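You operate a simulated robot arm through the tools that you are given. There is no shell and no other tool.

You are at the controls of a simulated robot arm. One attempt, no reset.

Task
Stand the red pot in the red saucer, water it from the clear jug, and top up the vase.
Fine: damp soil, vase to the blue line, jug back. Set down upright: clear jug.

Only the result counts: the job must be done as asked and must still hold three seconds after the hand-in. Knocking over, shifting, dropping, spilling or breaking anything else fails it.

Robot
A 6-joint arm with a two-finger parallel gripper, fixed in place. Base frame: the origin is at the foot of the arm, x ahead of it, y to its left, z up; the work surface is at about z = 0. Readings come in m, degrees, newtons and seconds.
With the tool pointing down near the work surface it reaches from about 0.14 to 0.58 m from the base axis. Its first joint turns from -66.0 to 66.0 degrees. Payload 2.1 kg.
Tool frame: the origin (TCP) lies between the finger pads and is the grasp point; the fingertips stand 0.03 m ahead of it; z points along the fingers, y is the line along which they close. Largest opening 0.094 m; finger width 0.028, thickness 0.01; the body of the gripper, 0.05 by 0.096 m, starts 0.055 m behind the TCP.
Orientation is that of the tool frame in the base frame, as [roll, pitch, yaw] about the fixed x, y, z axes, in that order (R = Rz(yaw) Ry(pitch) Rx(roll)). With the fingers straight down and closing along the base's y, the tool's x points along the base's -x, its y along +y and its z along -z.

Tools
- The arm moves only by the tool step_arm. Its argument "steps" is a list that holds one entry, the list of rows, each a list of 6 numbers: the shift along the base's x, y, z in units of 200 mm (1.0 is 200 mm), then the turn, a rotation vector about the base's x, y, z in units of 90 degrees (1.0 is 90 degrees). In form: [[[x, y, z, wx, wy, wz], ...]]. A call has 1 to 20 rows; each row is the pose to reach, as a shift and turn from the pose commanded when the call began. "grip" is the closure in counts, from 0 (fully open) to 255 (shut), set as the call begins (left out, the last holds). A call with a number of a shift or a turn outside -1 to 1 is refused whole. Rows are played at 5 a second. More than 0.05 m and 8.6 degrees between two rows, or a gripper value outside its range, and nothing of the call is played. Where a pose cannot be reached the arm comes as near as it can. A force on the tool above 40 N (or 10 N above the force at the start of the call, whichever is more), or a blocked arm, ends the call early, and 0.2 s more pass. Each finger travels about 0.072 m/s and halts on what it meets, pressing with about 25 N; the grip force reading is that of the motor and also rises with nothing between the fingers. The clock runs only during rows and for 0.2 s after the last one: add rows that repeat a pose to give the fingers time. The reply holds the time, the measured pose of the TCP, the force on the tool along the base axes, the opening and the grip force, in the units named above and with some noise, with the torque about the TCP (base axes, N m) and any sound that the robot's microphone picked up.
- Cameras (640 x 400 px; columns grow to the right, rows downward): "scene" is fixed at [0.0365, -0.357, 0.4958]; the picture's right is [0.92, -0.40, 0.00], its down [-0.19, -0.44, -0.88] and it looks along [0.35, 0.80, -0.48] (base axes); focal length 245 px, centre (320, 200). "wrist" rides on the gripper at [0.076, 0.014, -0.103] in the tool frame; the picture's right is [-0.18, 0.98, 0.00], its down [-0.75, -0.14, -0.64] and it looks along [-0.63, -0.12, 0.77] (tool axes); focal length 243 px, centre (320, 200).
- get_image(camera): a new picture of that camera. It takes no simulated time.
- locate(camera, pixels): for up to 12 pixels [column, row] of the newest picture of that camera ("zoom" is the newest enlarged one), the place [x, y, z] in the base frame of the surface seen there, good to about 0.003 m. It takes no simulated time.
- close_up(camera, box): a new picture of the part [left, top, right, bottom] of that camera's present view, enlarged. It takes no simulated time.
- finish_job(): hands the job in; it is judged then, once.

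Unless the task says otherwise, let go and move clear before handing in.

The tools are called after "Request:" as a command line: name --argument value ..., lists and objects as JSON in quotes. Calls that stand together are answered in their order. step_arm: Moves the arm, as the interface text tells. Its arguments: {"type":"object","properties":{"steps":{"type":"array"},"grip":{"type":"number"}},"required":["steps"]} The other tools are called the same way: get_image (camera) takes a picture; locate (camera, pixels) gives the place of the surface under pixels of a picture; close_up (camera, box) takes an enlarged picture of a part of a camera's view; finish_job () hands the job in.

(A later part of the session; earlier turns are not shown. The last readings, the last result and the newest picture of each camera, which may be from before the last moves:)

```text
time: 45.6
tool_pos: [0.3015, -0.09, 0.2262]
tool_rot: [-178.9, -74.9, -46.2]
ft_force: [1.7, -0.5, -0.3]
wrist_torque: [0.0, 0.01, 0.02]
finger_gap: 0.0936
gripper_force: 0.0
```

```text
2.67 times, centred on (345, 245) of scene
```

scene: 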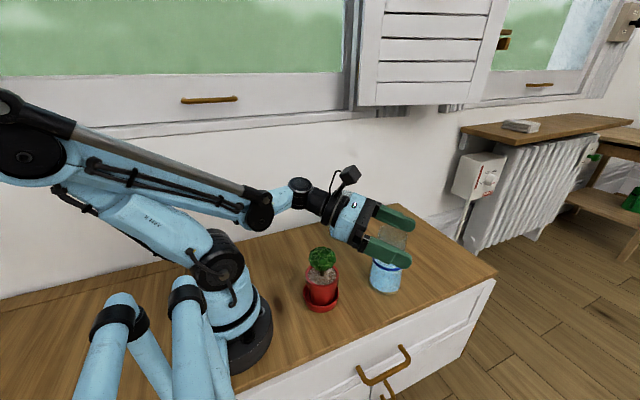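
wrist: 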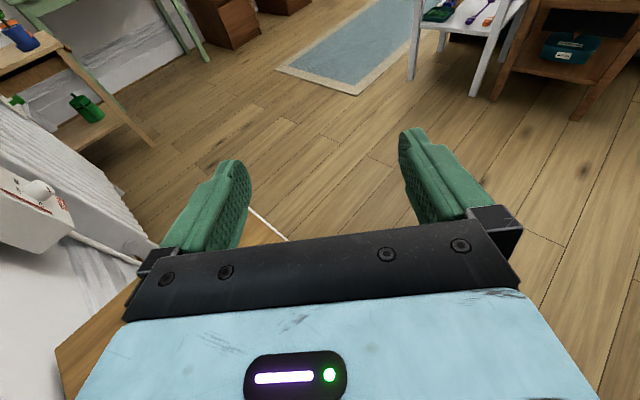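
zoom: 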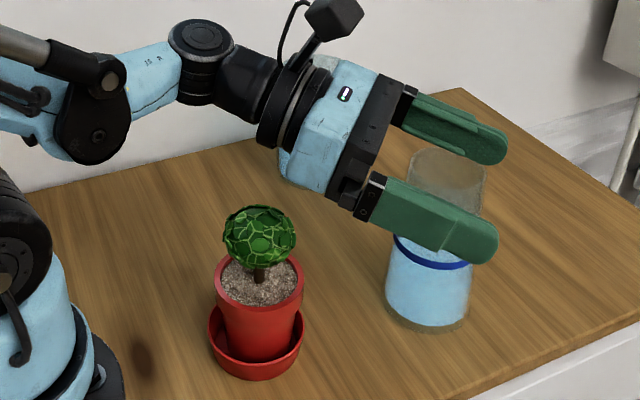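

The pose is clear of the foliage and the vase. Now I'll raise, untilt and go above the jug handle with yaw 0.

Request:
step_arm --steps '[[[0, 0, 0.1, 0, 0, 0], [0, 0, 0.25, 0, 0, 0], [0, 0, 0.4, 0, 0, 0], [0, 0, 0.5, 0.06, 0.06, 0], [0, 0, 0.5, 0.12, 0.12, 0], [0, 0, 0.5, 0.18, 0.18, 0], [0, 0, 0.5, 0.24, 0.24, 0], [0, 0, 0.5, 0.3, 0.3, 0], [0, 0, 0.5, 0.36, 0.36, 0], [0, 0, 0.5, 0.42, 0.42, 0], [0, 0, 0.5, 0.48, 0.48, 0], [0, 0, 0.5, 0.54, 0.54, 0], [0, 0, 0.5, 0.59, 0.59, 0], [0, 0, 0.5, 0.59, 0.59, 0]]]'

Request:
step_arm --steps '[[[0.1, 0.15, 0, 0, 0, 0.08], [0.2, 0.35, 0, 0, 0, 0.16], [0.3, 0.55, 0, 0, 0, 0.24], [0.4, 0.75, 0, 0, 0, 0.32], [0.5, 0.9, 0, 0, 0, 0.4], [0.6, 0.98, 0, 0, 0, 0.46], [0.7, 0.98, 0, 0, 0, 0.502], [0.75, 0.98, 0, 0, 0, 0.502], [0.75, 0.98, 0, 0, 0, 0.502]]]'

```text
time: 48.6
tool_pos: [0.3029, -0.0903, 0.326]
tool_rot: [179.9, 0.2, -45.3]
ft_force: [0.2, 0.5, 0.0]
wrist_torque: [-0.03, 0.0, -0.01]
finger_gap: 0.0938
gripper_force: 0.0
```

```text
time: 50.6
tool_pos: [0.4521, 0.1042, 0.327]
tool_rot: [179.8, 0.1, -0.1]
ft_force: [-0.2, -1.2, -0.6]
wrist_torque: [0.02, 0.04, -0.02]
finger_gap: 0.0939
gripper_force: 0.1
```

Request:
step_arm --steps '[[[0, 0.15, -0.1, 0, 0, 0], [0, 0.3, -0.25, 0, 0, 0], [0, 0.45, -0.4, 0, 0, 0], [0, 0.57, -0.5, 0, 0, 0], [0, 0.57, -0.5, 0, 0, 0]]]'

Request:
get_image --camera "wrist"

Request:
close_up --camera "scene" --box '[310, 140, 410, 250]'

```text
time: 51.8
tool_pos: [0.4526, 0.22, 0.2252]
tool_rot: [179.8, 0.1, -0.1]
ft_force: [0.1, -0.6, 0.1]
wrist_torque: [-0.01, -0.01, -0.02]
finger_gap: 0.094
gripper_force: 0.0
```

```text
taken
```

wrist: 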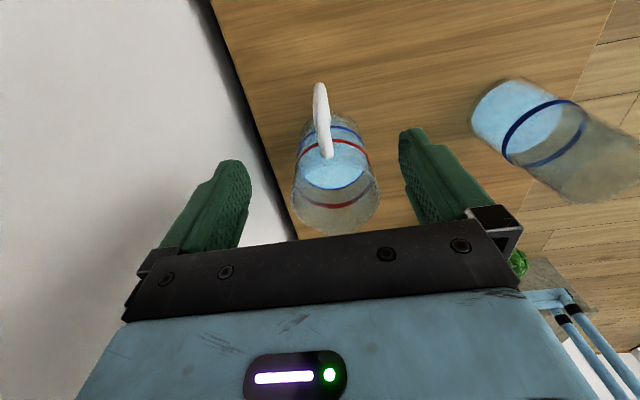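

```text
3.64 times, centred on (360, 195) of scene
```

zoom: 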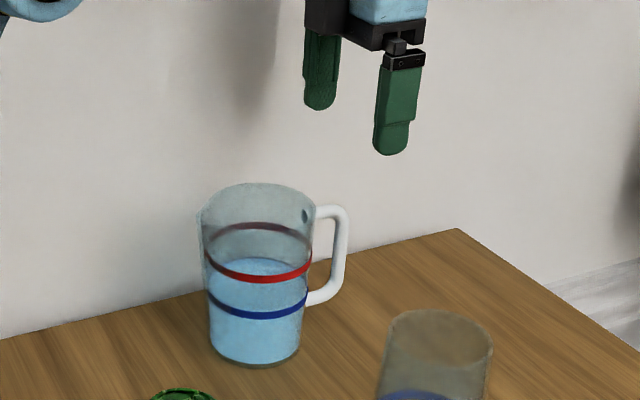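

The handle appears in the wrist picture from (319,85) to (327,156). I'll measure it precisely from an enlarged view.

Request:
close_up --camera "wrist" --box '[280, 70, 390, 240]'

Request:
locate --camera "wrist" --pixels '[[320, 88], [321, 100], [322, 115], [323, 125], [325, 140], [327, 152], [314, 105], [328, 105], [316, 125], [330, 125], [297, 200], [376, 200]]'

```text
2.35 times, centred on (335, 155) of wrist
```

zoom: 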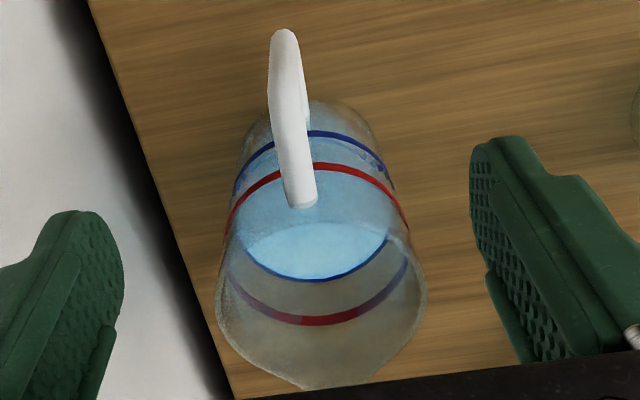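

```text
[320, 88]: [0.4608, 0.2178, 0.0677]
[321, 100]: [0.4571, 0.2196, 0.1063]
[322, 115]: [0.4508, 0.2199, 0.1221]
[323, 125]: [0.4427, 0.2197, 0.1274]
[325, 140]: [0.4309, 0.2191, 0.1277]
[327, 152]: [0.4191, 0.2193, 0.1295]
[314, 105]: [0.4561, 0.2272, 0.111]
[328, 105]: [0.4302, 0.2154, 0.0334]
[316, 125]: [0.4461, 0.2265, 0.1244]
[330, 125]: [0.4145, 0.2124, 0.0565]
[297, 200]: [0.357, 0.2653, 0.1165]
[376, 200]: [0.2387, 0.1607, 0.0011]
```

The handle runs exactly along x at y ≈ 0.2195 and its upright bar is centred near x ≈ 0.453. I'm already over it, so I'll descend to TCP z = 0.085.

Request:
step_arm --steps '[[[0, -0.002, -0.12, 0, 0, 0], [0, -0.002, -0.24, 0, 0, 0], [0, -0.002, -0.35, 0, 0, 0], [0, -0.002, -0.45, 0, 0, 0], [0, -0.002, -0.55, 0, 0, 0], [0, -0.002, -0.63, 0, 0, 0], [0, -0.002, -0.7, 0, 0, 0], [0, -0.002, -0.7, 0, 0, 0]]]'

Request:
get_image --camera "wrist"

Request:
close_up --camera "scene" --box '[320, 160, 400, 250]'

```text
time: 53.6
tool_pos: [0.4536, 0.2202, 0.0856]
tool_rot: [179.8, 0.1, -0.1]
ft_force: [0.0, -0.2, -0.4]
wrist_torque: [-0.01, -0.03, 0.01]
finger_gap: 0.0938
gripper_force: 0.1
```

```text
taken
```

wrist: 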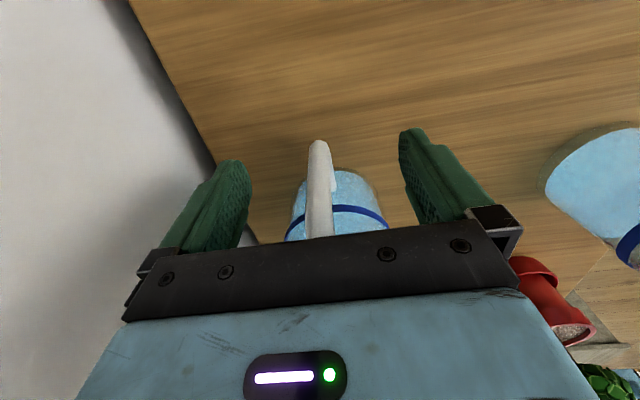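

```text
4.44 times, centred on (360, 205) of scene
```

zoom: 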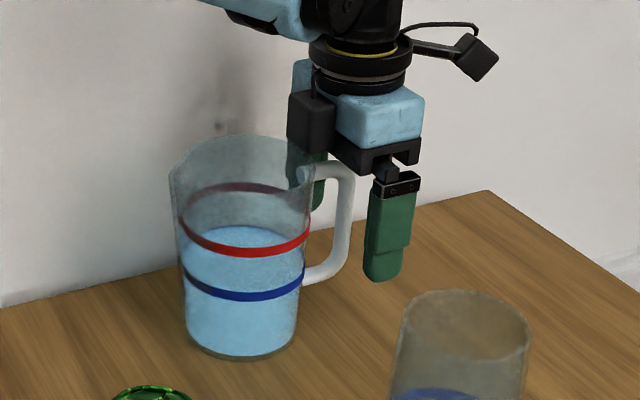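

The handle lies midway between the fingers with no contact. Closing on it now.

Request:
step_arm --steps '[[[0, -0.002, 0, 0, 0, 0], [0, -0.002, 0, 0, 0, 0], [0, -0.002, 0, 0, 0, 0], [0, -0.002, 0, 0, 0, 0], [0, -0.002, 0, 0, 0, 0], [0, -0.002, 0, 0, 0, 0]]]' --grip 255

Request:
close_up --camera "scene" --box '[320, 160, 400, 250]'

```text
time: 55.0
tool_pos: [0.4525, 0.219, 0.0862]
tool_rot: [179.8, 0.1, -0.2]
ft_force: [2.1, -0.5, 0.8]
wrist_torque: [-0.01, -0.01, 0.0]
finger_gap: 0.0164
gripper_force: 25.0
```

```text
4.44 times, centred on (360, 205) of scene
```

zoom: 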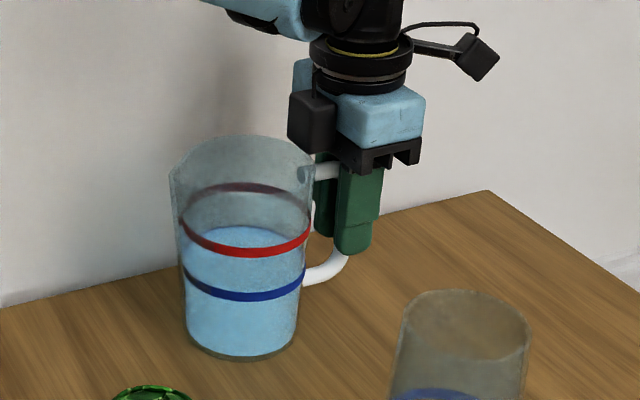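

The handle is gripped (gap 0.0164, 25 N) and the jug hasn't moved. I'll lift slowly by 1.5 cm and check for slip.

Request:
step_arm --steps '[[[0, 0, 0.01, 0, 0, 0], [0, 0, 0.02, 0, 0, 0], [0, 0, 0.035, 0, 0, 0], [0, 0, 0.05, 0, 0, 0], [0, 0, 0.075, 0, 0, 0], [0, 0, 0.075, 0, 0, 0], [0, 0, 0.075, 0, 0, 0]]]'

Request:
close_up --camera "scene" --box '[320, 160, 400, 250]'

```text
time: 56.6
tool_pos: [0.4528, 0.2191, 0.1015]
tool_rot: [179.8, 0.0, -0.1]
ft_force: [-0.2, 0.7, -4.6]
wrist_torque: [-0.05, -0.33, 0.01]
finger_gap: 0.0167
gripper_force: 25.1
```

```text
4.44 times, centred on (360, 205) of scene
```

zoom: 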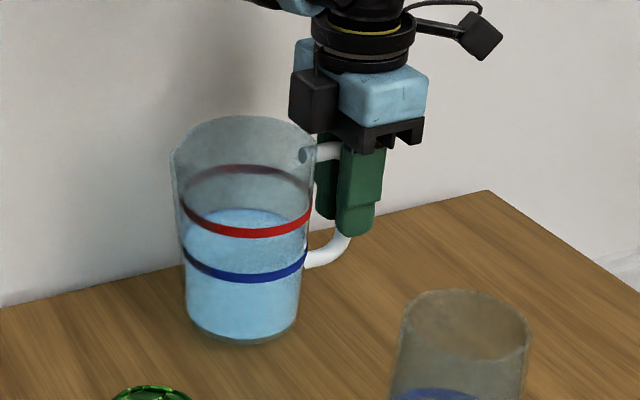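

The jug hangs level with no slip (4.6 N, torque 0.33 N m). I'll lift it to z ≈ 0.29 so its base clears the vase's 0.161 m rim.

Request:
step_arm --steps '[[[0, 0, 0.05, 0, 0, 0], [0, 0, 0.13, 0, 0, 0], [0, 0, 0.23, 0, 0, 0], [0, 0, 0.34, 0, 0, 0], [0, 0, 0.46, 0, 0, 0], [0, 0, 0.58, 0, 0, 0], [0, 0, 0.7, 0, 0, 0], [0, 0, 0.82, 0, 0, 0], [0, 0, 0.92, 0, 0, 0], [0, 0, 0.98, 0, 0, 0], [0, 0, 1.0, 0, 0, 0], [0, 0, 1.0, 0, 0, 0], [0, 0, 1.0, 0, 0, 0]]]'

Request:
close_up --camera "scene" --box '[310, 100, 410, 220]'

```text
time: 59.4
tool_pos: [0.4526, 0.2183, 0.3016]
tool_rot: [179.8, 0.1, -0.1]
ft_force: [-0.2, -0.8, -4.6]
wrist_torque: [0.0, -0.37, -0.03]
finger_gap: 0.0163
gripper_force: 24.9
```

```text
3.33 times, centred on (360, 160) of scene
```

zoom: 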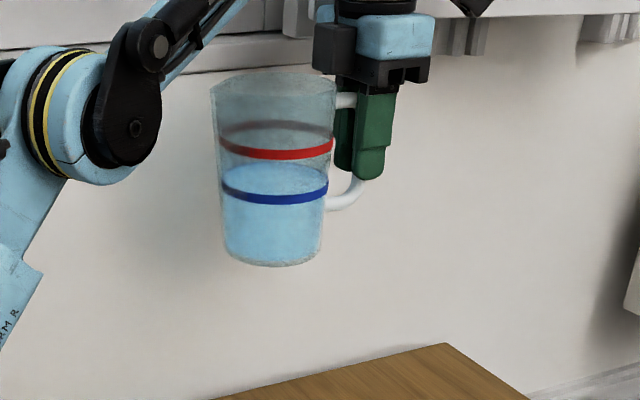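

The jug is steady; its spout tip works out at 0.143 m from the TCP, 0.059 m above it. I'll carry it level over to the vase, turning to yaw −30° on the way so the spout points at the vase.

Request:
step_arm --steps '[[[0.003, -0.03, 0.005, 0, 0, -0.007], [0.013, -0.1, 0.01, 0, 0, -0.02], [0.026, -0.19, 0.015, 0, 0, -0.04], [0.042, -0.3, 0.02, 0, 0, -0.065], [0.058, -0.41, 0.03, 0, 0, -0.09], [0.074, -0.52, 0.04, 0, 0, -0.115], [0.09, -0.62, 0.045, 0, 0, -0.137], [0.102, -0.7, 0.05, 0, 0, -0.155], [0.11, -0.76, 0.05, 0, 0, -0.167], [0.11, -0.76, 0.05, 0, 0, -0.167]]]'

Request:
step_arm --steps '[[[0.003, -0.03, 0.005, 0, 0, -0.007], [0.013, -0.1, 0.01, 0, 0, -0.02], [0.026, -0.19, 0.015, 0, 0, -0.04], [0.042, -0.3, 0.02, 0, 0, -0.065], [0.058, -0.41, 0.03, 0, 0, -0.09], [0.074, -0.52, 0.04, 0, 0, -0.115], [0.09, -0.62, 0.045, 0, 0, -0.137], [0.102, -0.7, 0.05, 0, 0, -0.155], [0.11, -0.76, 0.05, 0, 0, -0.167], [0.11, -0.76, 0.05, 0, 0, -0.167]]]'

Request:
get_image --camera "scene"

```text
time: 61.6
tool_pos: [0.4745, 0.0675, 0.3107]
tool_rot: [179.8, 0.0, -15.2]
ft_force: [0.1, -0.6, -4.4]
wrist_torque: [-0.08, -0.32, -0.02]
finger_gap: 0.0164
gripper_force: 25.2
```

```text
time: 63.8
tool_pos: [0.4899, -0.0791, 0.3163]
tool_rot: [179.8, 0.1, -30.1]
ft_force: [-0.4, -0.8, -4.8]
wrist_torque: [-0.17, -0.28, 0.01]
finger_gap: 0.0165
gripper_force: 24.9
out of reach, approached as far as the arm can: row 8, 9, 10
```

```text
taken
```

scene: 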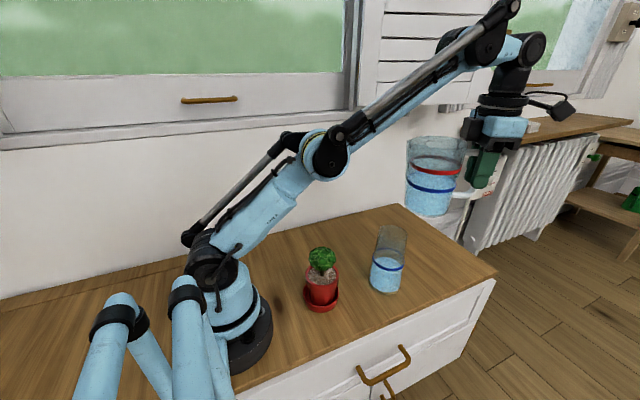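

Only the end of the path was at the edge of reach (upright, stretched); tilting brings the wrist inward. I'll tilt the jug to 50° here, well short of pouring, with its spout still about 9 cm above the vase mouth.

Request:
step_arm --steps '[[[0, 0, 0, -0.0139, -0.0241, 0], [0, 0, 0, -0.0417, -0.0722, 0], [0, 0, 0, -0.0695, -0.1203, 0], [0, 0, 0, -0.0973, -0.1684, 0], [0, 0, 0, -0.1251, -0.2165, 0], [0, 0, 0, -0.1529, -0.2646, 0], [0, 0, 0, -0.1807, -0.3127, 0], [0, 0, 0, -0.2085, -0.3608, 0], [0, 0, 0, -0.2363, -0.4089, 0], [0, 0, 0, -0.26, -0.45, 0], [0, 0, 0, -0.278, -0.481, 0], [0, 0, 0, -0.278, -0.481, 0]]]'

Request:
get_image --camera "scene"

Request:
close_up --camera "scene" --box '[350, 150, 480, 300]'

Request:
get_image --camera "wrist"

```text
time: 66.4
tool_pos: [0.4897, -0.0783, 0.3156]
tool_rot: [-179.9, -50.1, -30.3]
ft_force: [-0.8, 0.1, -4.5]
wrist_torque: [-0.06, -0.12, 0.01]
finger_gap: 0.0164
gripper_force: 25.1
```

```text
taken
```

scene: 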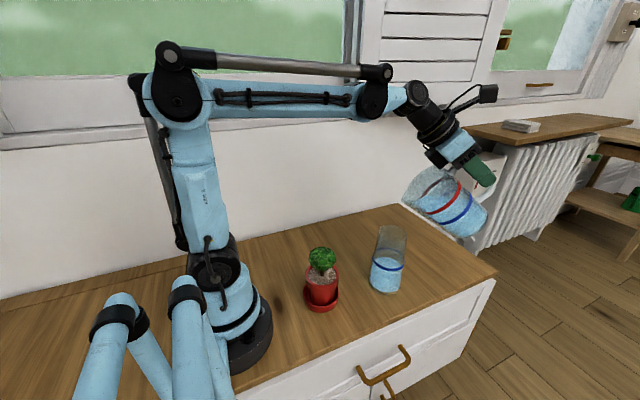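

```text
2.67 times, centred on (415, 225) of scene
```

zoom: 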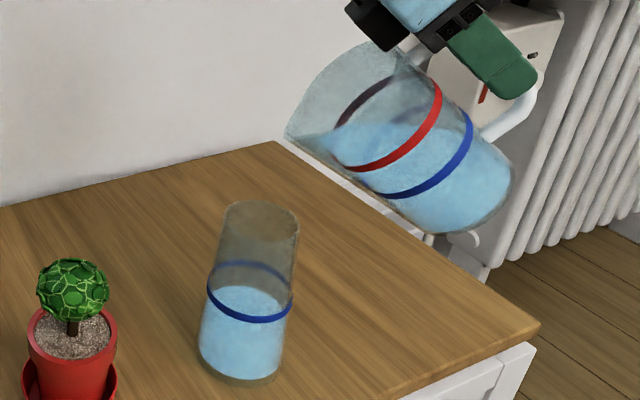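

```text
taken
```

wrist: 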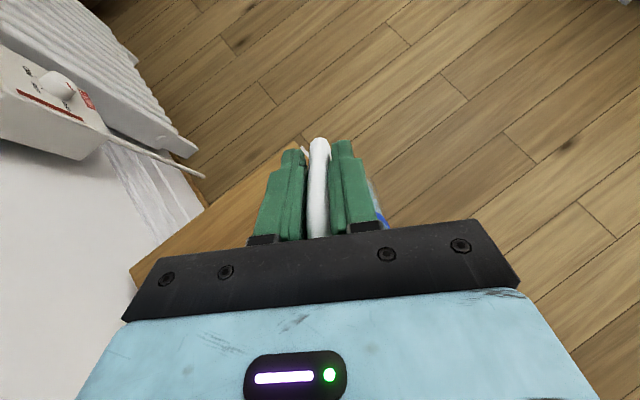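

The jug is at 50° with nothing flowing; spout tip seen at zoom (287,138), about over the vase centre. I'll look closer at how near the water is to the lip before going on.

Request:
close_up --camera "scene" --box '[395, 155, 475, 245]'

Request:
close_up --camera "scene" --box '[362, 218, 414, 300]'

```text
4.44 times, centred on (435, 200) of scene
```

zoom: 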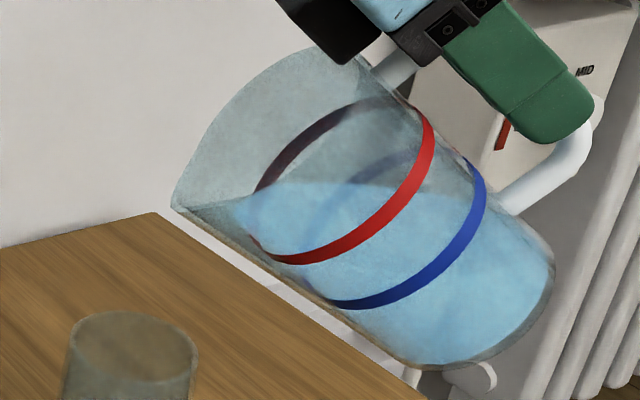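

```text
4.88 times, centred on (388, 259) of scene
```

zoom: 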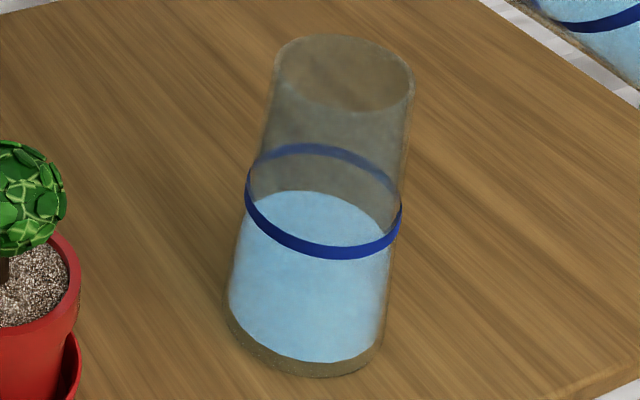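

The water's edge (zoom (240,198)) is still about 3 cm along the wall from the lip (175,206). I'll lower the spout to ~2.5 cm above the vase mouth while tilting to 57°.

Request:
step_arm --steps '[[[0.001, -0.004, -0.03, 0, 0, 0], [0.002, -0.01, -0.08, -0.008, -0.014, 0], [0.003, -0.015, -0.13, -0.016, -0.028, 0], [0.004, -0.02, -0.17, -0.024, -0.042, 0], [0.004, -0.022, -0.189, -0.032, -0.056, 0], [0.004, -0.022, -0.189, -0.0389, -0.0674, 0], [0.004, -0.022, -0.189, -0.0389, -0.0674, 0]]]'

Request:
close_up --camera "scene" --box '[360, 190, 470, 310]'

```text
time: 68.0
tool_pos: [0.4907, -0.0821, 0.2774]
tool_rot: [-179.9, -56.9, -30.4]
ft_force: [0.4, -0.2, -4.1]
wrist_torque: [-0.01, -0.05, 0.03]
finger_gap: 0.0165
gripper_force: 24.8
```

```text
3.33 times, centred on (415, 250) of scene
```

zoom: 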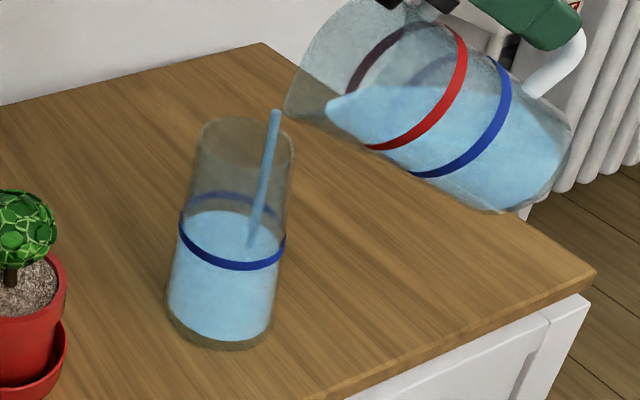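

A thin stream is already falling inside the vase (zoom (276,110) to (250,245)). I'll hold this tilt briefly and watch the level.

Request:
step_arm --steps '[[[0, 0, 0, 0, 0, 0], [0, 0, 0, 0, 0, 0]]]'

Request:
close_up --camera "scene" --box '[360, 190, 470, 310]'

Request:
close_up --camera "scene" --box '[362, 218, 414, 300]'

```text
time: 68.6
tool_pos: [0.4906, -0.0821, 0.277]
tool_rot: [-179.9, -56.9, -30.4]
ft_force: [0.1, 0.4, -4.0]
wrist_torque: [-0.04, -0.04, -0.03]
finger_gap: 0.0164
gripper_force: 25.0
```

```text
3.33 times, centred on (415, 250) of scene
```

zoom: 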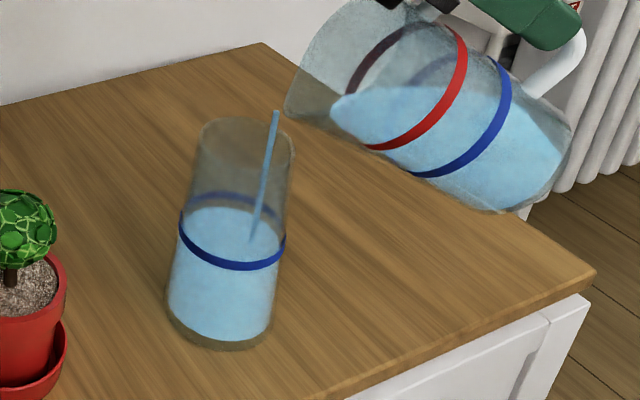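

```text
4.88 times, centred on (388, 259) of scene
```

zoom: 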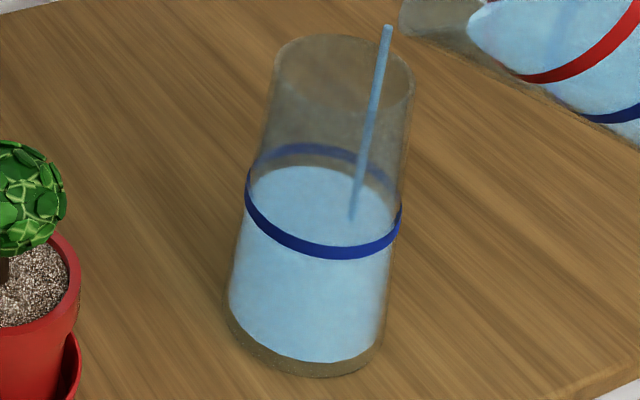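

The vase water's back edge rose from row 190 to 166, with the ring's back at 143–160; the stream is thinning. The last 0.6 s added about 6 px, so I'll hold a bit longer.

Request:
step_arm --steps '[[[0, 0, 0, 0, 0, 0], [0, 0, 0, 0, 0, 0]]]'

Request:
close_up --camera "scene" --box '[362, 218, 414, 300]'

```text
time: 69.2
tool_pos: [0.4907, -0.0837, 0.2778]
tool_rot: [-179.9, -56.9, -30.2]
ft_force: [0.5, 0.2, -3.4]
wrist_torque: [-0.04, -0.06, -0.02]
finger_gap: 0.0166
gripper_force: 24.8
```

```text
4.88 times, centred on (388, 259) of scene
```

zoom: 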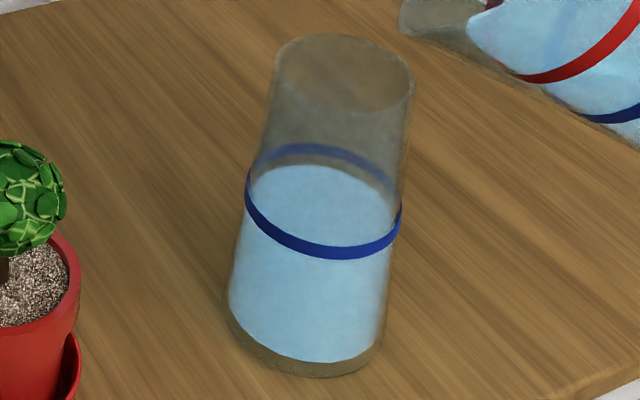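

The stream has stopped by itself with the water's back edge at row 165, still below the ring. Let me enlarge to judge the remaining gap.

Request:
close_up --camera "scene" --box '[370, 240, 402, 276]'

Request:
close_up --camera "scene" --box '[395, 180, 475, 270]'

```text
11.11 times, centred on (386, 258) of scene
```

zoom: 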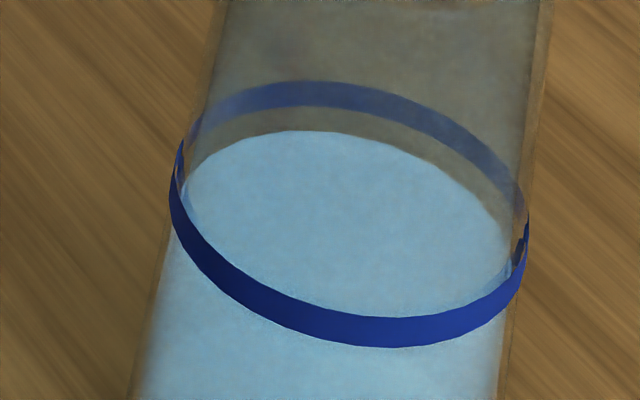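

```text
4.44 times, centred on (435, 225) of scene
```

zoom: 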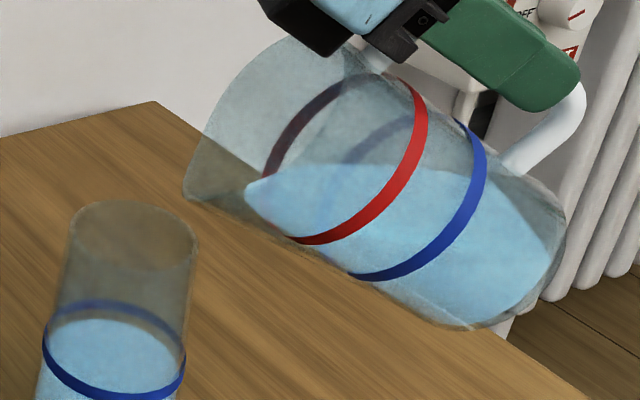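

The water is about 6 mm below the ring's centre (back edge row 131 against ~106 expected at the ring). Since the flow self-limits with tilt (~16 mL per degree), I'll add 0.8° and let it settle.

Request:
step_arm --steps '[[[-0.0055, 0.003, 0.009, -0.0044, -0.0077, 0], [-0.0055, 0.003, 0.009, -0.0044, -0.0077, 0], [-0.0055, 0.003, 0.009, -0.0044, -0.0077, 0], [-0.0055, 0.003, 0.009, -0.0044, -0.0077, 0]]]'

Request:
close_up --camera "scene" --box '[362, 218, 414, 300]'

Request:
close_up --camera "scene" --box '[370, 240, 402, 276]'

```text
time: 70.2
tool_pos: [0.4891, -0.0825, 0.2797]
tool_rot: [-179.9, -57.7, -30.3]
ft_force: [-0.9, 1.0, -3.5]
wrist_torque: [-0.01, 0.0, 0.0]
finger_gap: 0.0166
gripper_force: 25.3
```

```text
4.88 times, centred on (388, 259) of scene
```

zoom: 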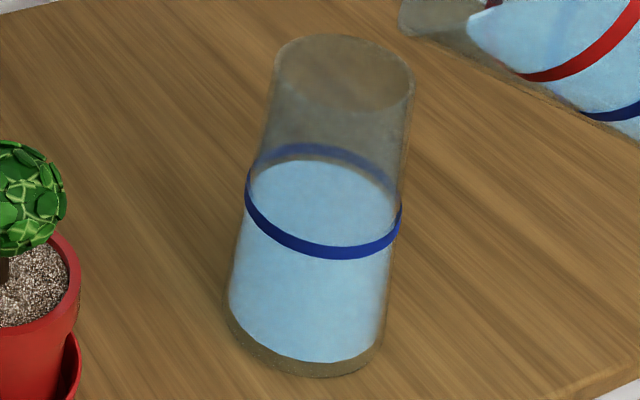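

```text
11.11 times, centred on (386, 258) of scene
```

zoom: 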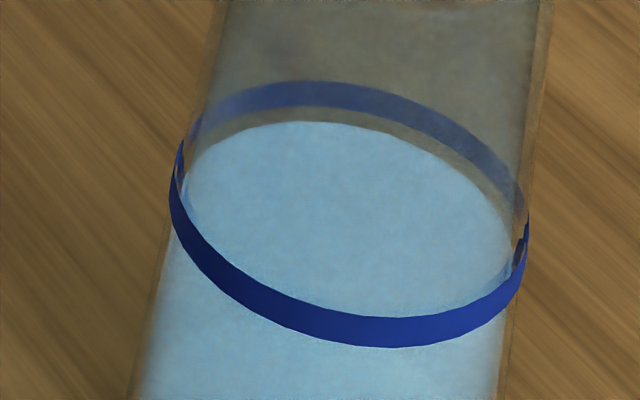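

The level rose about 2 mm (back edge 131 → 122, target ≈ 106). I'll add another 1.2°.

Request:
step_arm --steps '[[[-0.004, 0.0025, 0.0065, -0.0033, -0.0058, 0], [-0.008, 0.005, 0.013, -0.00667, -0.01155, 0], [-0.008, 0.005, 0.013, -0.00667, -0.01155, 0], [-0.008, 0.005, 0.013, -0.00667, -0.01155, 0], [-0.008, 0.005, 0.013, -0.00667, -0.01155, 0]]]'

Request:
close_up --camera "scene" --box '[360, 190, 470, 310]'

Request:
close_up --camera "scene" --box '[370, 240, 402, 276]'

```text
time: 71.4
tool_pos: [0.488, -0.0799, 0.2819]
tool_rot: [-179.7, -59.0, -30.5]
ft_force: [-0.2, 1.0, -2.9]
wrist_torque: [-0.02, -0.02, 0.01]
finger_gap: 0.0164
gripper_force: 25.2
```

```text
3.33 times, centred on (415, 250) of scene
```

zoom: 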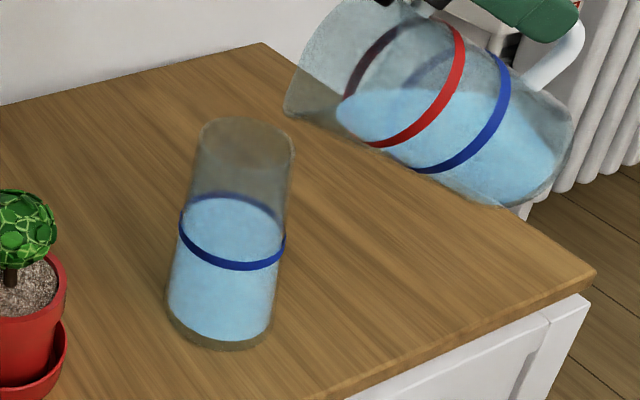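

```text
11.11 times, centred on (386, 258) of scene
```

zoom: 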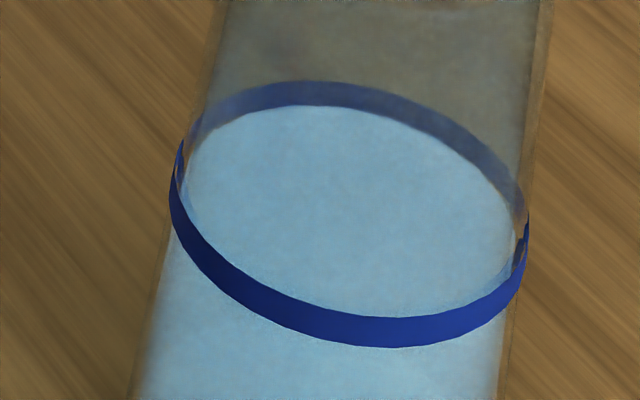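

The back edge is now at row 105, matching the ring's level. I'll tilt the jug back promptly and rise.

Request:
step_arm --steps '[[[0, 0, 0.02, 0.02, 0.0346, 0], [0, 0, 0.05, 0.05, 0.0866, 0], [0, 0, 0.1, 0.08, 0.1386, 0], [0, 0, 0.15, 0.1, 0.1732, 0], [0, 0, 0.2, 0.11, 0.1905, 0], [0, 0, 0.2, 0.11, 0.1905, 0], [0, 0, 0.2, 0.11, 0.1905, 0]]]'

Request:
close_up --camera "scene" --box '[370, 240, 402, 276]'

Request:
get_image --camera "scene"

```text
time: 73.0
tool_pos: [0.4884, -0.0813, 0.3228]
tool_rot: [179.9, -39.1, -30.2]
ft_force: [0.5, 0.4, -3.6]
wrist_torque: [-0.07, -0.11, 0.01]
finger_gap: 0.0166
gripper_force: 24.9
```

```text
11.11 times, centred on (386, 258) of scene
```

zoom: 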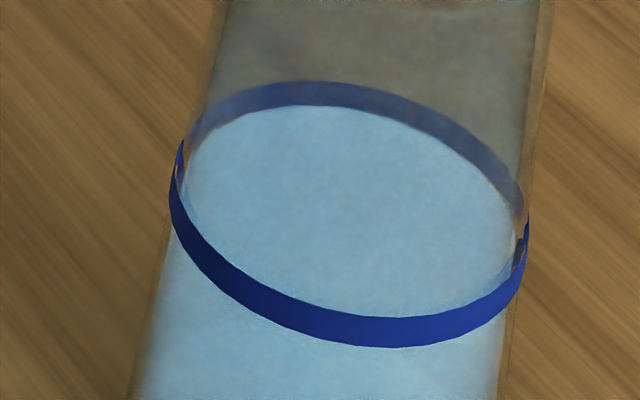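

```text
taken
```

scene: 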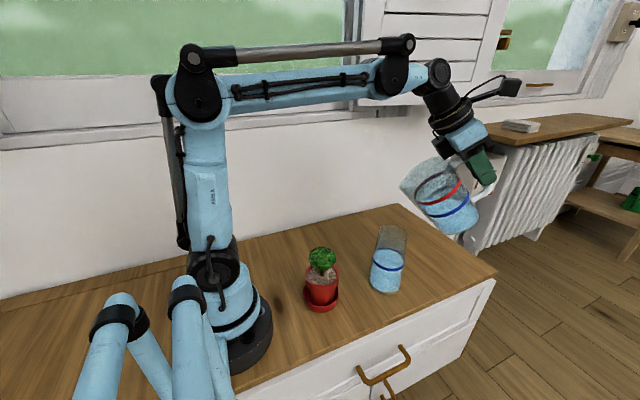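

The vase level holds. Now for the pot: I'll swing the jug around the vase's outer side, turning to azimuth −55°, staying high.

Request:
step_arm --steps '[[[-0.02, -0.03, 0.01, 0, 0, -0.015], [-0.06, -0.09, 0.02, 0, 0, -0.05], [-0.11, -0.16, 0.03, 0, 0, -0.09], [-0.17, -0.24, 0.035, 0, 0, -0.14], [-0.23, -0.31, 0.035, 0, 0, -0.19], [-0.28, -0.38, 0.035, 0, 0, -0.235], [-0.32, -0.43, 0.035, 0, 0, -0.265], [-0.34, -0.445, 0.035, 0, 0, -0.278], [-0.34, -0.445, 0.035, 0, 0, -0.278]]]'

Request:
get_image --camera "scene"

```text
time: 75.0
tool_pos: [0.4185, -0.1697, 0.328]
tool_rot: [180.0, -39.1, -55.3]
ft_force: [-1.1, -0.5, -3.9]
wrist_torque: [-0.08, -0.08, 0.0]
finger_gap: 0.0165
gripper_force: 24.6
```

```text
taken
```

scene: 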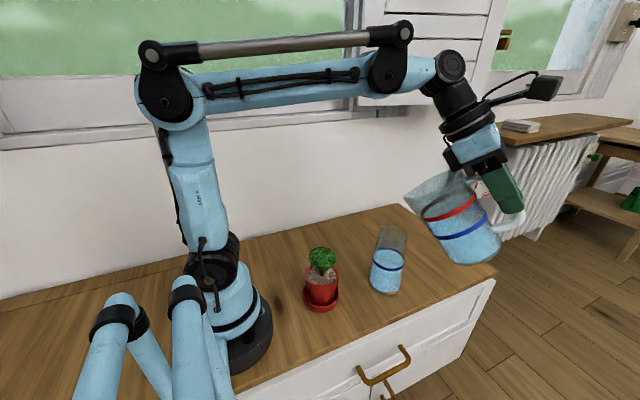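

All clear. I'll move in toward the pot's right-front side, tilt to 52° (still no flow), then descend with the spout about 4 cm outside the pot's rim.

Request:
step_arm --steps '[[[-0.04, 0.005, 0, -0.01, -0.007, 0], [-0.12, 0.015, 0, -0.03, -0.02, 0], [-0.22, 0.025, 0, -0.055, -0.038, 0], [-0.32, 0.035, 0, -0.08, -0.056, 0], [-0.41, 0.045, 0, -0.1, -0.07, 0], [-0.48, 0.052, 0, -0.115, -0.08, 0], [-0.5, 0.0525, 0, -0.1183, -0.0829, 0], [-0.5, 0.0525, -0.05, -0.1183, -0.0829, 0], [-0.5, 0.0525, -0.15, -0.1183, -0.0829, 0], [-0.5, 0.0525, -0.25, -0.1183, -0.0829, 0], [-0.5, 0.0525, -0.35, -0.1183, -0.0829, 0], [-0.5, 0.0525, -0.43, -0.1183, -0.0829, 0], [-0.5, 0.0525, -0.5, -0.1183, -0.0829, 0], [-0.5, 0.0525, -0.56, -0.1183, -0.0829, 0], [-0.5, 0.0525, -0.6, -0.1183, -0.0829, 0], [-0.5, 0.0525, -0.6, -0.1183, -0.0829, 0]]]'

Request:
get_image --camera "scene"

Request:
close_up --camera "scene" --box '[280, 200, 420, 340]'

```text
time: 78.4
tool_pos: [0.3198, -0.1593, 0.2089]
tool_rot: [-179.9, -52.1, -55.3]
ft_force: [1.0, 0.5, -3.7]
wrist_torque: [-0.06, -0.06, -0.02]
finger_gap: 0.0163
gripper_force: 24.3
```

```text
taken
```

scene: 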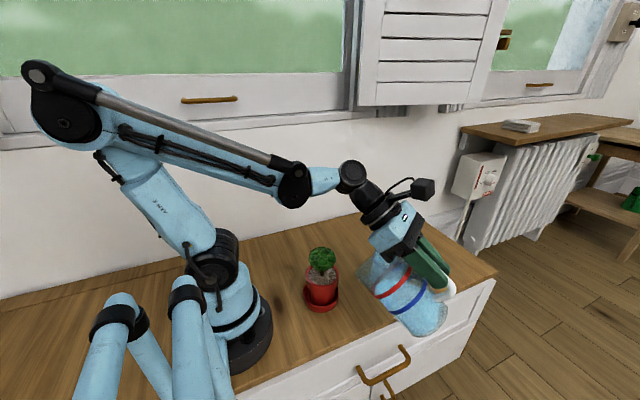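

```text
2.86 times, centred on (350, 270) of scene
```

zoom: 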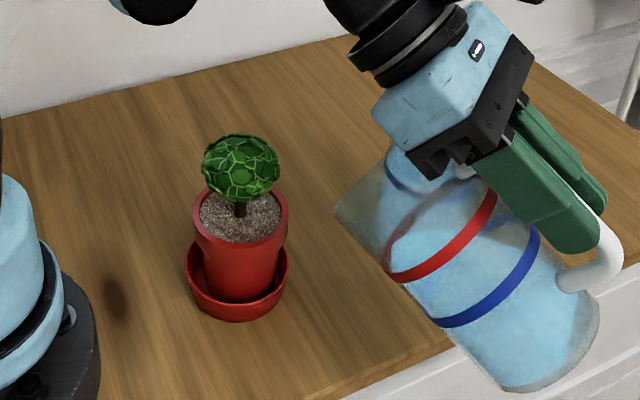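

The spout tip is at zoom (335,210), about 8 cm out from the pot centre. I'll lower to spout height ≈ 0.108 m and slide in to about 4 cm from centre, then check.

Request:
step_arm --steps '[[[0, 0, -0.05, 0, 0, 0], [0, 0, -0.1, 0, 0, 0], [0, 0, -0.1225, 0, 0, 0], [-0.03, 0.043, -0.1225, 0, 0, 0], [-0.06, 0.086, -0.1225, 0, 0, 0], [-0.09, 0.129, -0.1225, 0, 0, 0], [-0.1, 0.143, -0.1225, 0, 0, 0], [-0.1, 0.143, -0.1225, 0, 0, 0]]]'

Request:
close_up --camera "scene" --box '[290, 230, 390, 320]'

```text
time: 80.2
tool_pos: [0.3005, -0.1295, 0.1843]
tool_rot: [-180.0, -52.2, -55.2]
ft_force: [-0.7, -0.9, -3.2]
wrist_torque: [-0.06, -0.04, 0.02]
finger_gap: 0.0167
gripper_force: 24.7
```

```text
4.44 times, centred on (340, 275) of scene
```

zoom: 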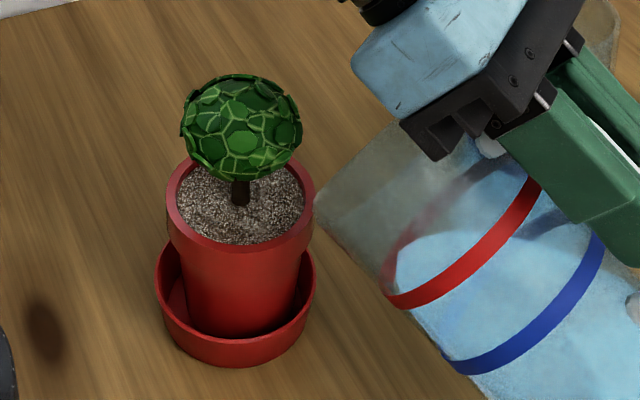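

The spout tip shows at zoom (314,198), just outside the pot's rim. I'll try to get its position directly with locate.

Request:
locate --camera "zoom" --pixels '[[316, 198], [319, 200], [324, 205], [330, 200], [340, 225], [360, 250], [385, 285], [420, 295], [350, 170], [390, 130], [313, 195], [540, 185]]'

Request:
close_up --camera "scene" --box '[330, 240, 420, 340]'

```text
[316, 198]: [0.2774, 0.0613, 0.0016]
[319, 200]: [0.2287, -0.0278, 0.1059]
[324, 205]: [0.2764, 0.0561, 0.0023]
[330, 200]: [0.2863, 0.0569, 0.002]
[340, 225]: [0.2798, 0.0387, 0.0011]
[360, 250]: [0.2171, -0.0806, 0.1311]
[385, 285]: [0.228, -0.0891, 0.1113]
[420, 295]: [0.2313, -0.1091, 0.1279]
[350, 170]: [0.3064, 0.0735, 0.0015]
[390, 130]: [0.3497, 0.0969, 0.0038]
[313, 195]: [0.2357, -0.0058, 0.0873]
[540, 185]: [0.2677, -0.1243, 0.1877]
```

```text
4.00 times, centred on (375, 290) of scene
```

zoom: 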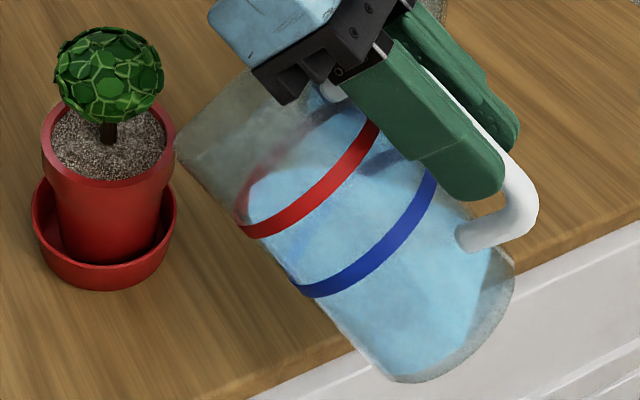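

The spout tip is at (0.229, −0.028, 0.106), about 4.4 cm from the pot centre. I'll slide it in by 2 cm over the soil and tilt to 58°, just short of where flow restarts.

Request:
step_arm --steps '[[[-0.02, 0.0286, 0, 0, 0, 0], [-0.04, 0.057, 0, 0, 0, 0], [-0.056, 0.08, 0, 0, 0, 0], [-0.065, 0.092, 0.021, -0.018, -0.0128, 0], [-0.073, 0.104, 0.043, -0.0364, -0.0255, 0], [-0.0815, 0.1165, 0.064, -0.0546, -0.0383, 0], [-0.0815, 0.1165, 0.064, -0.0546, -0.0383, 0]]]'

Request:
close_up --camera "scene" --box '[296, 240, 356, 310]'

Request:
get_image --camera "scene"

```text
time: 81.8
tool_pos: [0.2848, -0.1079, 0.1979]
tool_rot: [-179.9, -58.2, -55.4]
ft_force: [0.0, 0.6, -3.7]
wrist_torque: [-0.05, -0.04, -0.03]
finger_gap: 0.0166
gripper_force: 25.1
```

```text
5.71 times, centred on (326, 275) of scene
```

zoom: 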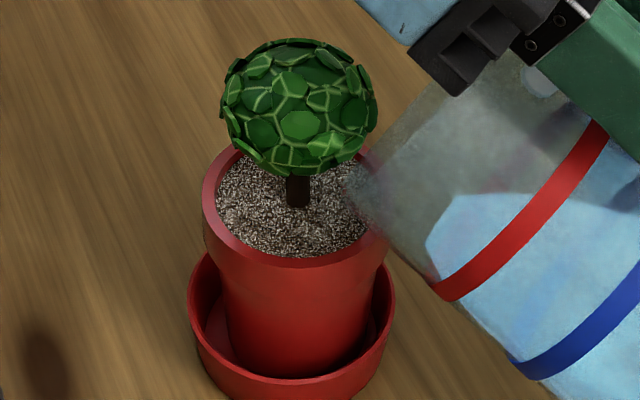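

```text
taken
```

scene: 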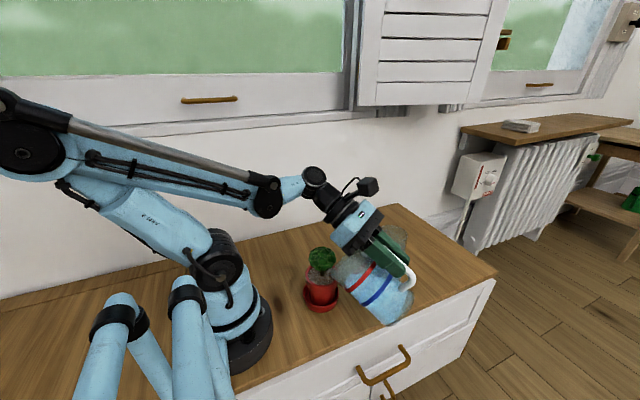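

The spout tip is over the soil's right-front part, about 2.6 cm from the pot centre, nothing flowing. I'll ease 3 mm further in and tilt 2° more for a small first dose.

Request:
step_arm --steps '[[[-0.009, 0.0127, 0.0, 0, 0, 0], [-0.0135, 0.019, 0.01, -0.0091, -0.0064, 0], [-0.018, 0.0254, 0.02, -0.0182, -0.0128, 0], [-0.018, 0.0254, 0.02, -0.0182, -0.0128, 0]]]'

Request:
close_up --camera "scene" --box '[296, 240, 356, 310]'

```text
time: 82.8
tool_pos: [0.2793, -0.1018, 0.202]
tool_rot: [-179.8, -60.1, -55.5]
ft_force: [-1.0, -0.2, -3.0]
wrist_torque: [-0.01, -0.06, 0.0]
finger_gap: 0.0166
gripper_force: 24.8
```

```text
5.71 times, centred on (326, 275) of scene
```

zoom: 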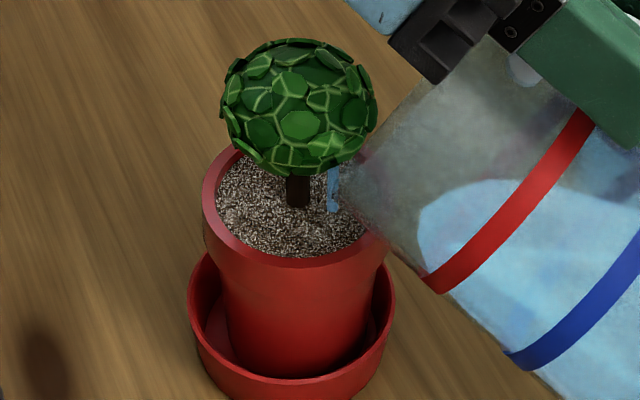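

A stream is landing on the soil at zoom (333,210), inside the rim. I'll hold and watch the soil's colour.

Request:
step_arm --steps '[[[0, 0, 0, 0, 0, 0], [0, 0, 0, 0, 0, 0], [0, 0, 0, 0, 0, 0], [0, 0, 0, 0, 0, 0]]]'

Request:
close_up --camera "scene" --box '[296, 240, 356, 310]'

```text
time: 83.8
tool_pos: [0.2796, -0.1023, 0.2023]
tool_rot: [-179.8, -60.1, -55.4]
ft_force: [0.2, 0.4, -3.4]
wrist_torque: [-0.03, -0.02, -0.01]
finger_gap: 0.0165
gripper_force: 24.6
```

```text
5.71 times, centred on (326, 275) of scene
```

zoom: 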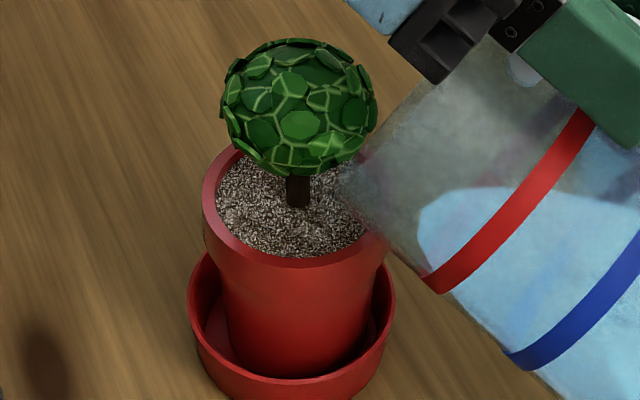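

The first dose stopped by itself; the soil looks only slightly darker. I'll give another 2° while pivoting at the spout.

Request:
step_arm --steps '[[[-0.0045, 0.0065, 0.01, -0.0091, -0.0064, 0], [-0.009, 0.013, 0.02, -0.0182, -0.0128, 0], [-0.009, 0.013, 0.02, -0.0182, -0.0128, 0], [-0.009, 0.013, 0.02, -0.0182, -0.0128, 0], [-0.009, 0.013, 0.02, -0.0182, -0.0128, 0], [-0.009, 0.013, 0.02, -0.0182, -0.0128, 0]]]'

Request:
close_up --camera "scene" --box '[296, 240, 356, 310]'

Request:
close_up --camera "scene" --box '[310, 262, 336, 290]'

```text
time: 85.2
tool_pos: [0.2792, -0.0994, 0.2059]
tool_rot: [-179.7, -62.1, -55.4]
ft_force: [0.4, -0.6, -3.3]
wrist_torque: [0.0, -0.02, 0.02]
finger_gap: 0.0164
gripper_force: 25.4
```

```text
5.71 times, centred on (326, 275) of scene
```

zoom: 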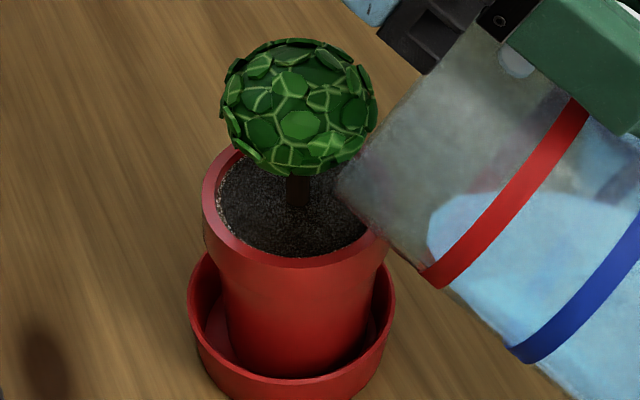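

```text
14.29 times, centred on (323, 276) of scene
```

zoom: 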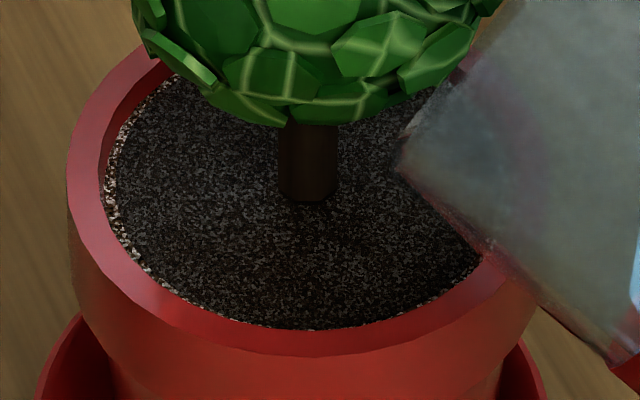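

The soil has turned dark and damp across almost the whole surface, with only a thin dry crescent at the left edge. I'll hold briefly to see whether it is still spreading.

Request:
step_arm --steps '[[[0, 0, 0, 0, 0, 0], [0, 0, 0, 0, 0, 0], [0, 0, 0, 0, 0, 0], [0, 0, 0, 0, 0, 0], [0, 0, 0, 0, 0, 0]]]'

Request:
close_up --camera "scene" --box '[310, 262, 336, 290]'

Request:
close_up --camera "scene" --box '[296, 240, 356, 320]'

```text
time: 86.4
tool_pos: [0.278, -0.0989, 0.2062]
tool_rot: [-179.7, -62.1, -55.5]
ft_force: [0.4, 0.4, -2.6]
wrist_torque: [-0.02, -0.05, -0.02]
finger_gap: 0.0168
gripper_force: 25.2
```

```text
14.29 times, centred on (323, 276) of scene
```

zoom: 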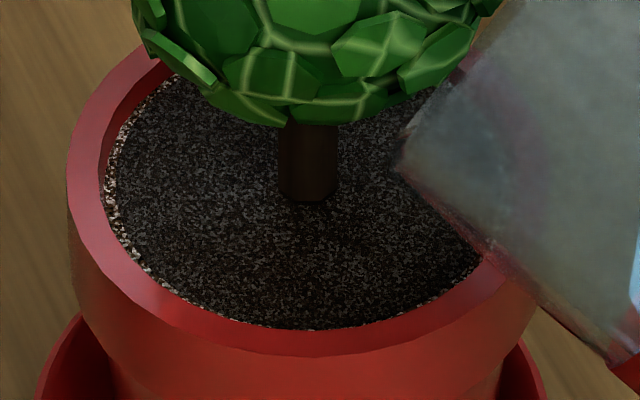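

```text
5.00 times, centred on (326, 280) of scene
```

zoom: 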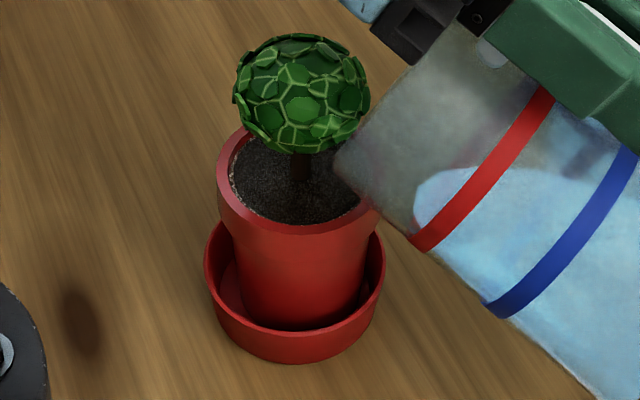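

The damp colour is steady, uniform and the saucer is dry, so watering is done. I'll tilt back pivoting at the spout, slide out away from the plant, then rise.

Request:
step_arm --steps '[[[0.016, -0.023, -0.035, 0.032, 0.0224, 0], [0.032, -0.046, -0.071, 0.0637, 0.0447, 0], [0.07, -0.1, -0.071, 0.0637, 0.0447, 0], [0.13, -0.186, -0.071, 0.0637, 0.0447, 0], [0.19, -0.271, -0.06, 0.0637, 0.0447, 0], [0.2, -0.285, 0.0, 0.0637, 0.0447, 0], [0.2, -0.285, 0.1, 0.0637, 0.0447, 0], [0.2, -0.285, 0.2, 0.0637, 0.0447, 0], [0.2, -0.285, 0.32, 0.0637, 0.0447, 0], [0.2, -0.285, 0.44, 0.0637, 0.0447, 0], [0.2, -0.285, 0.55, 0.0637, 0.0447, 0], [0.2, -0.285, 0.6, 0.0637, 0.0447, 0], [0.2, -0.285, 0.6, 0.0637, 0.0447, 0]]]'

Request:
get_image --camera "scene"

Request:
close_up --camera "scene" --box '[296, 240, 356, 320]'

```text
time: 89.2
tool_pos: [0.3178, -0.1561, 0.3261]
tool_rot: [-179.9, -55.1, -55.4]
ft_force: [0.5, -0.7, -4.0]
wrist_torque: [-0.08, -0.06, 0.0]
finger_gap: 0.0165
gripper_force: 24.9
```

```text
taken
```

scene: 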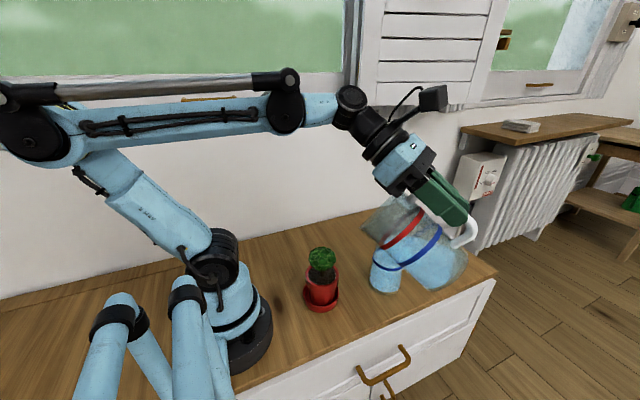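

```text
5.00 times, centred on (326, 280) of scene
```

zoom: 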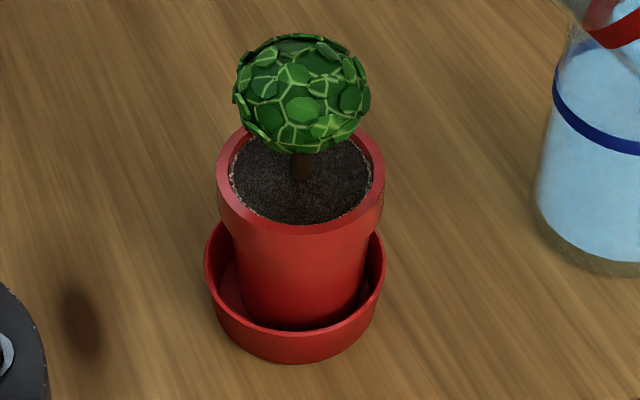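

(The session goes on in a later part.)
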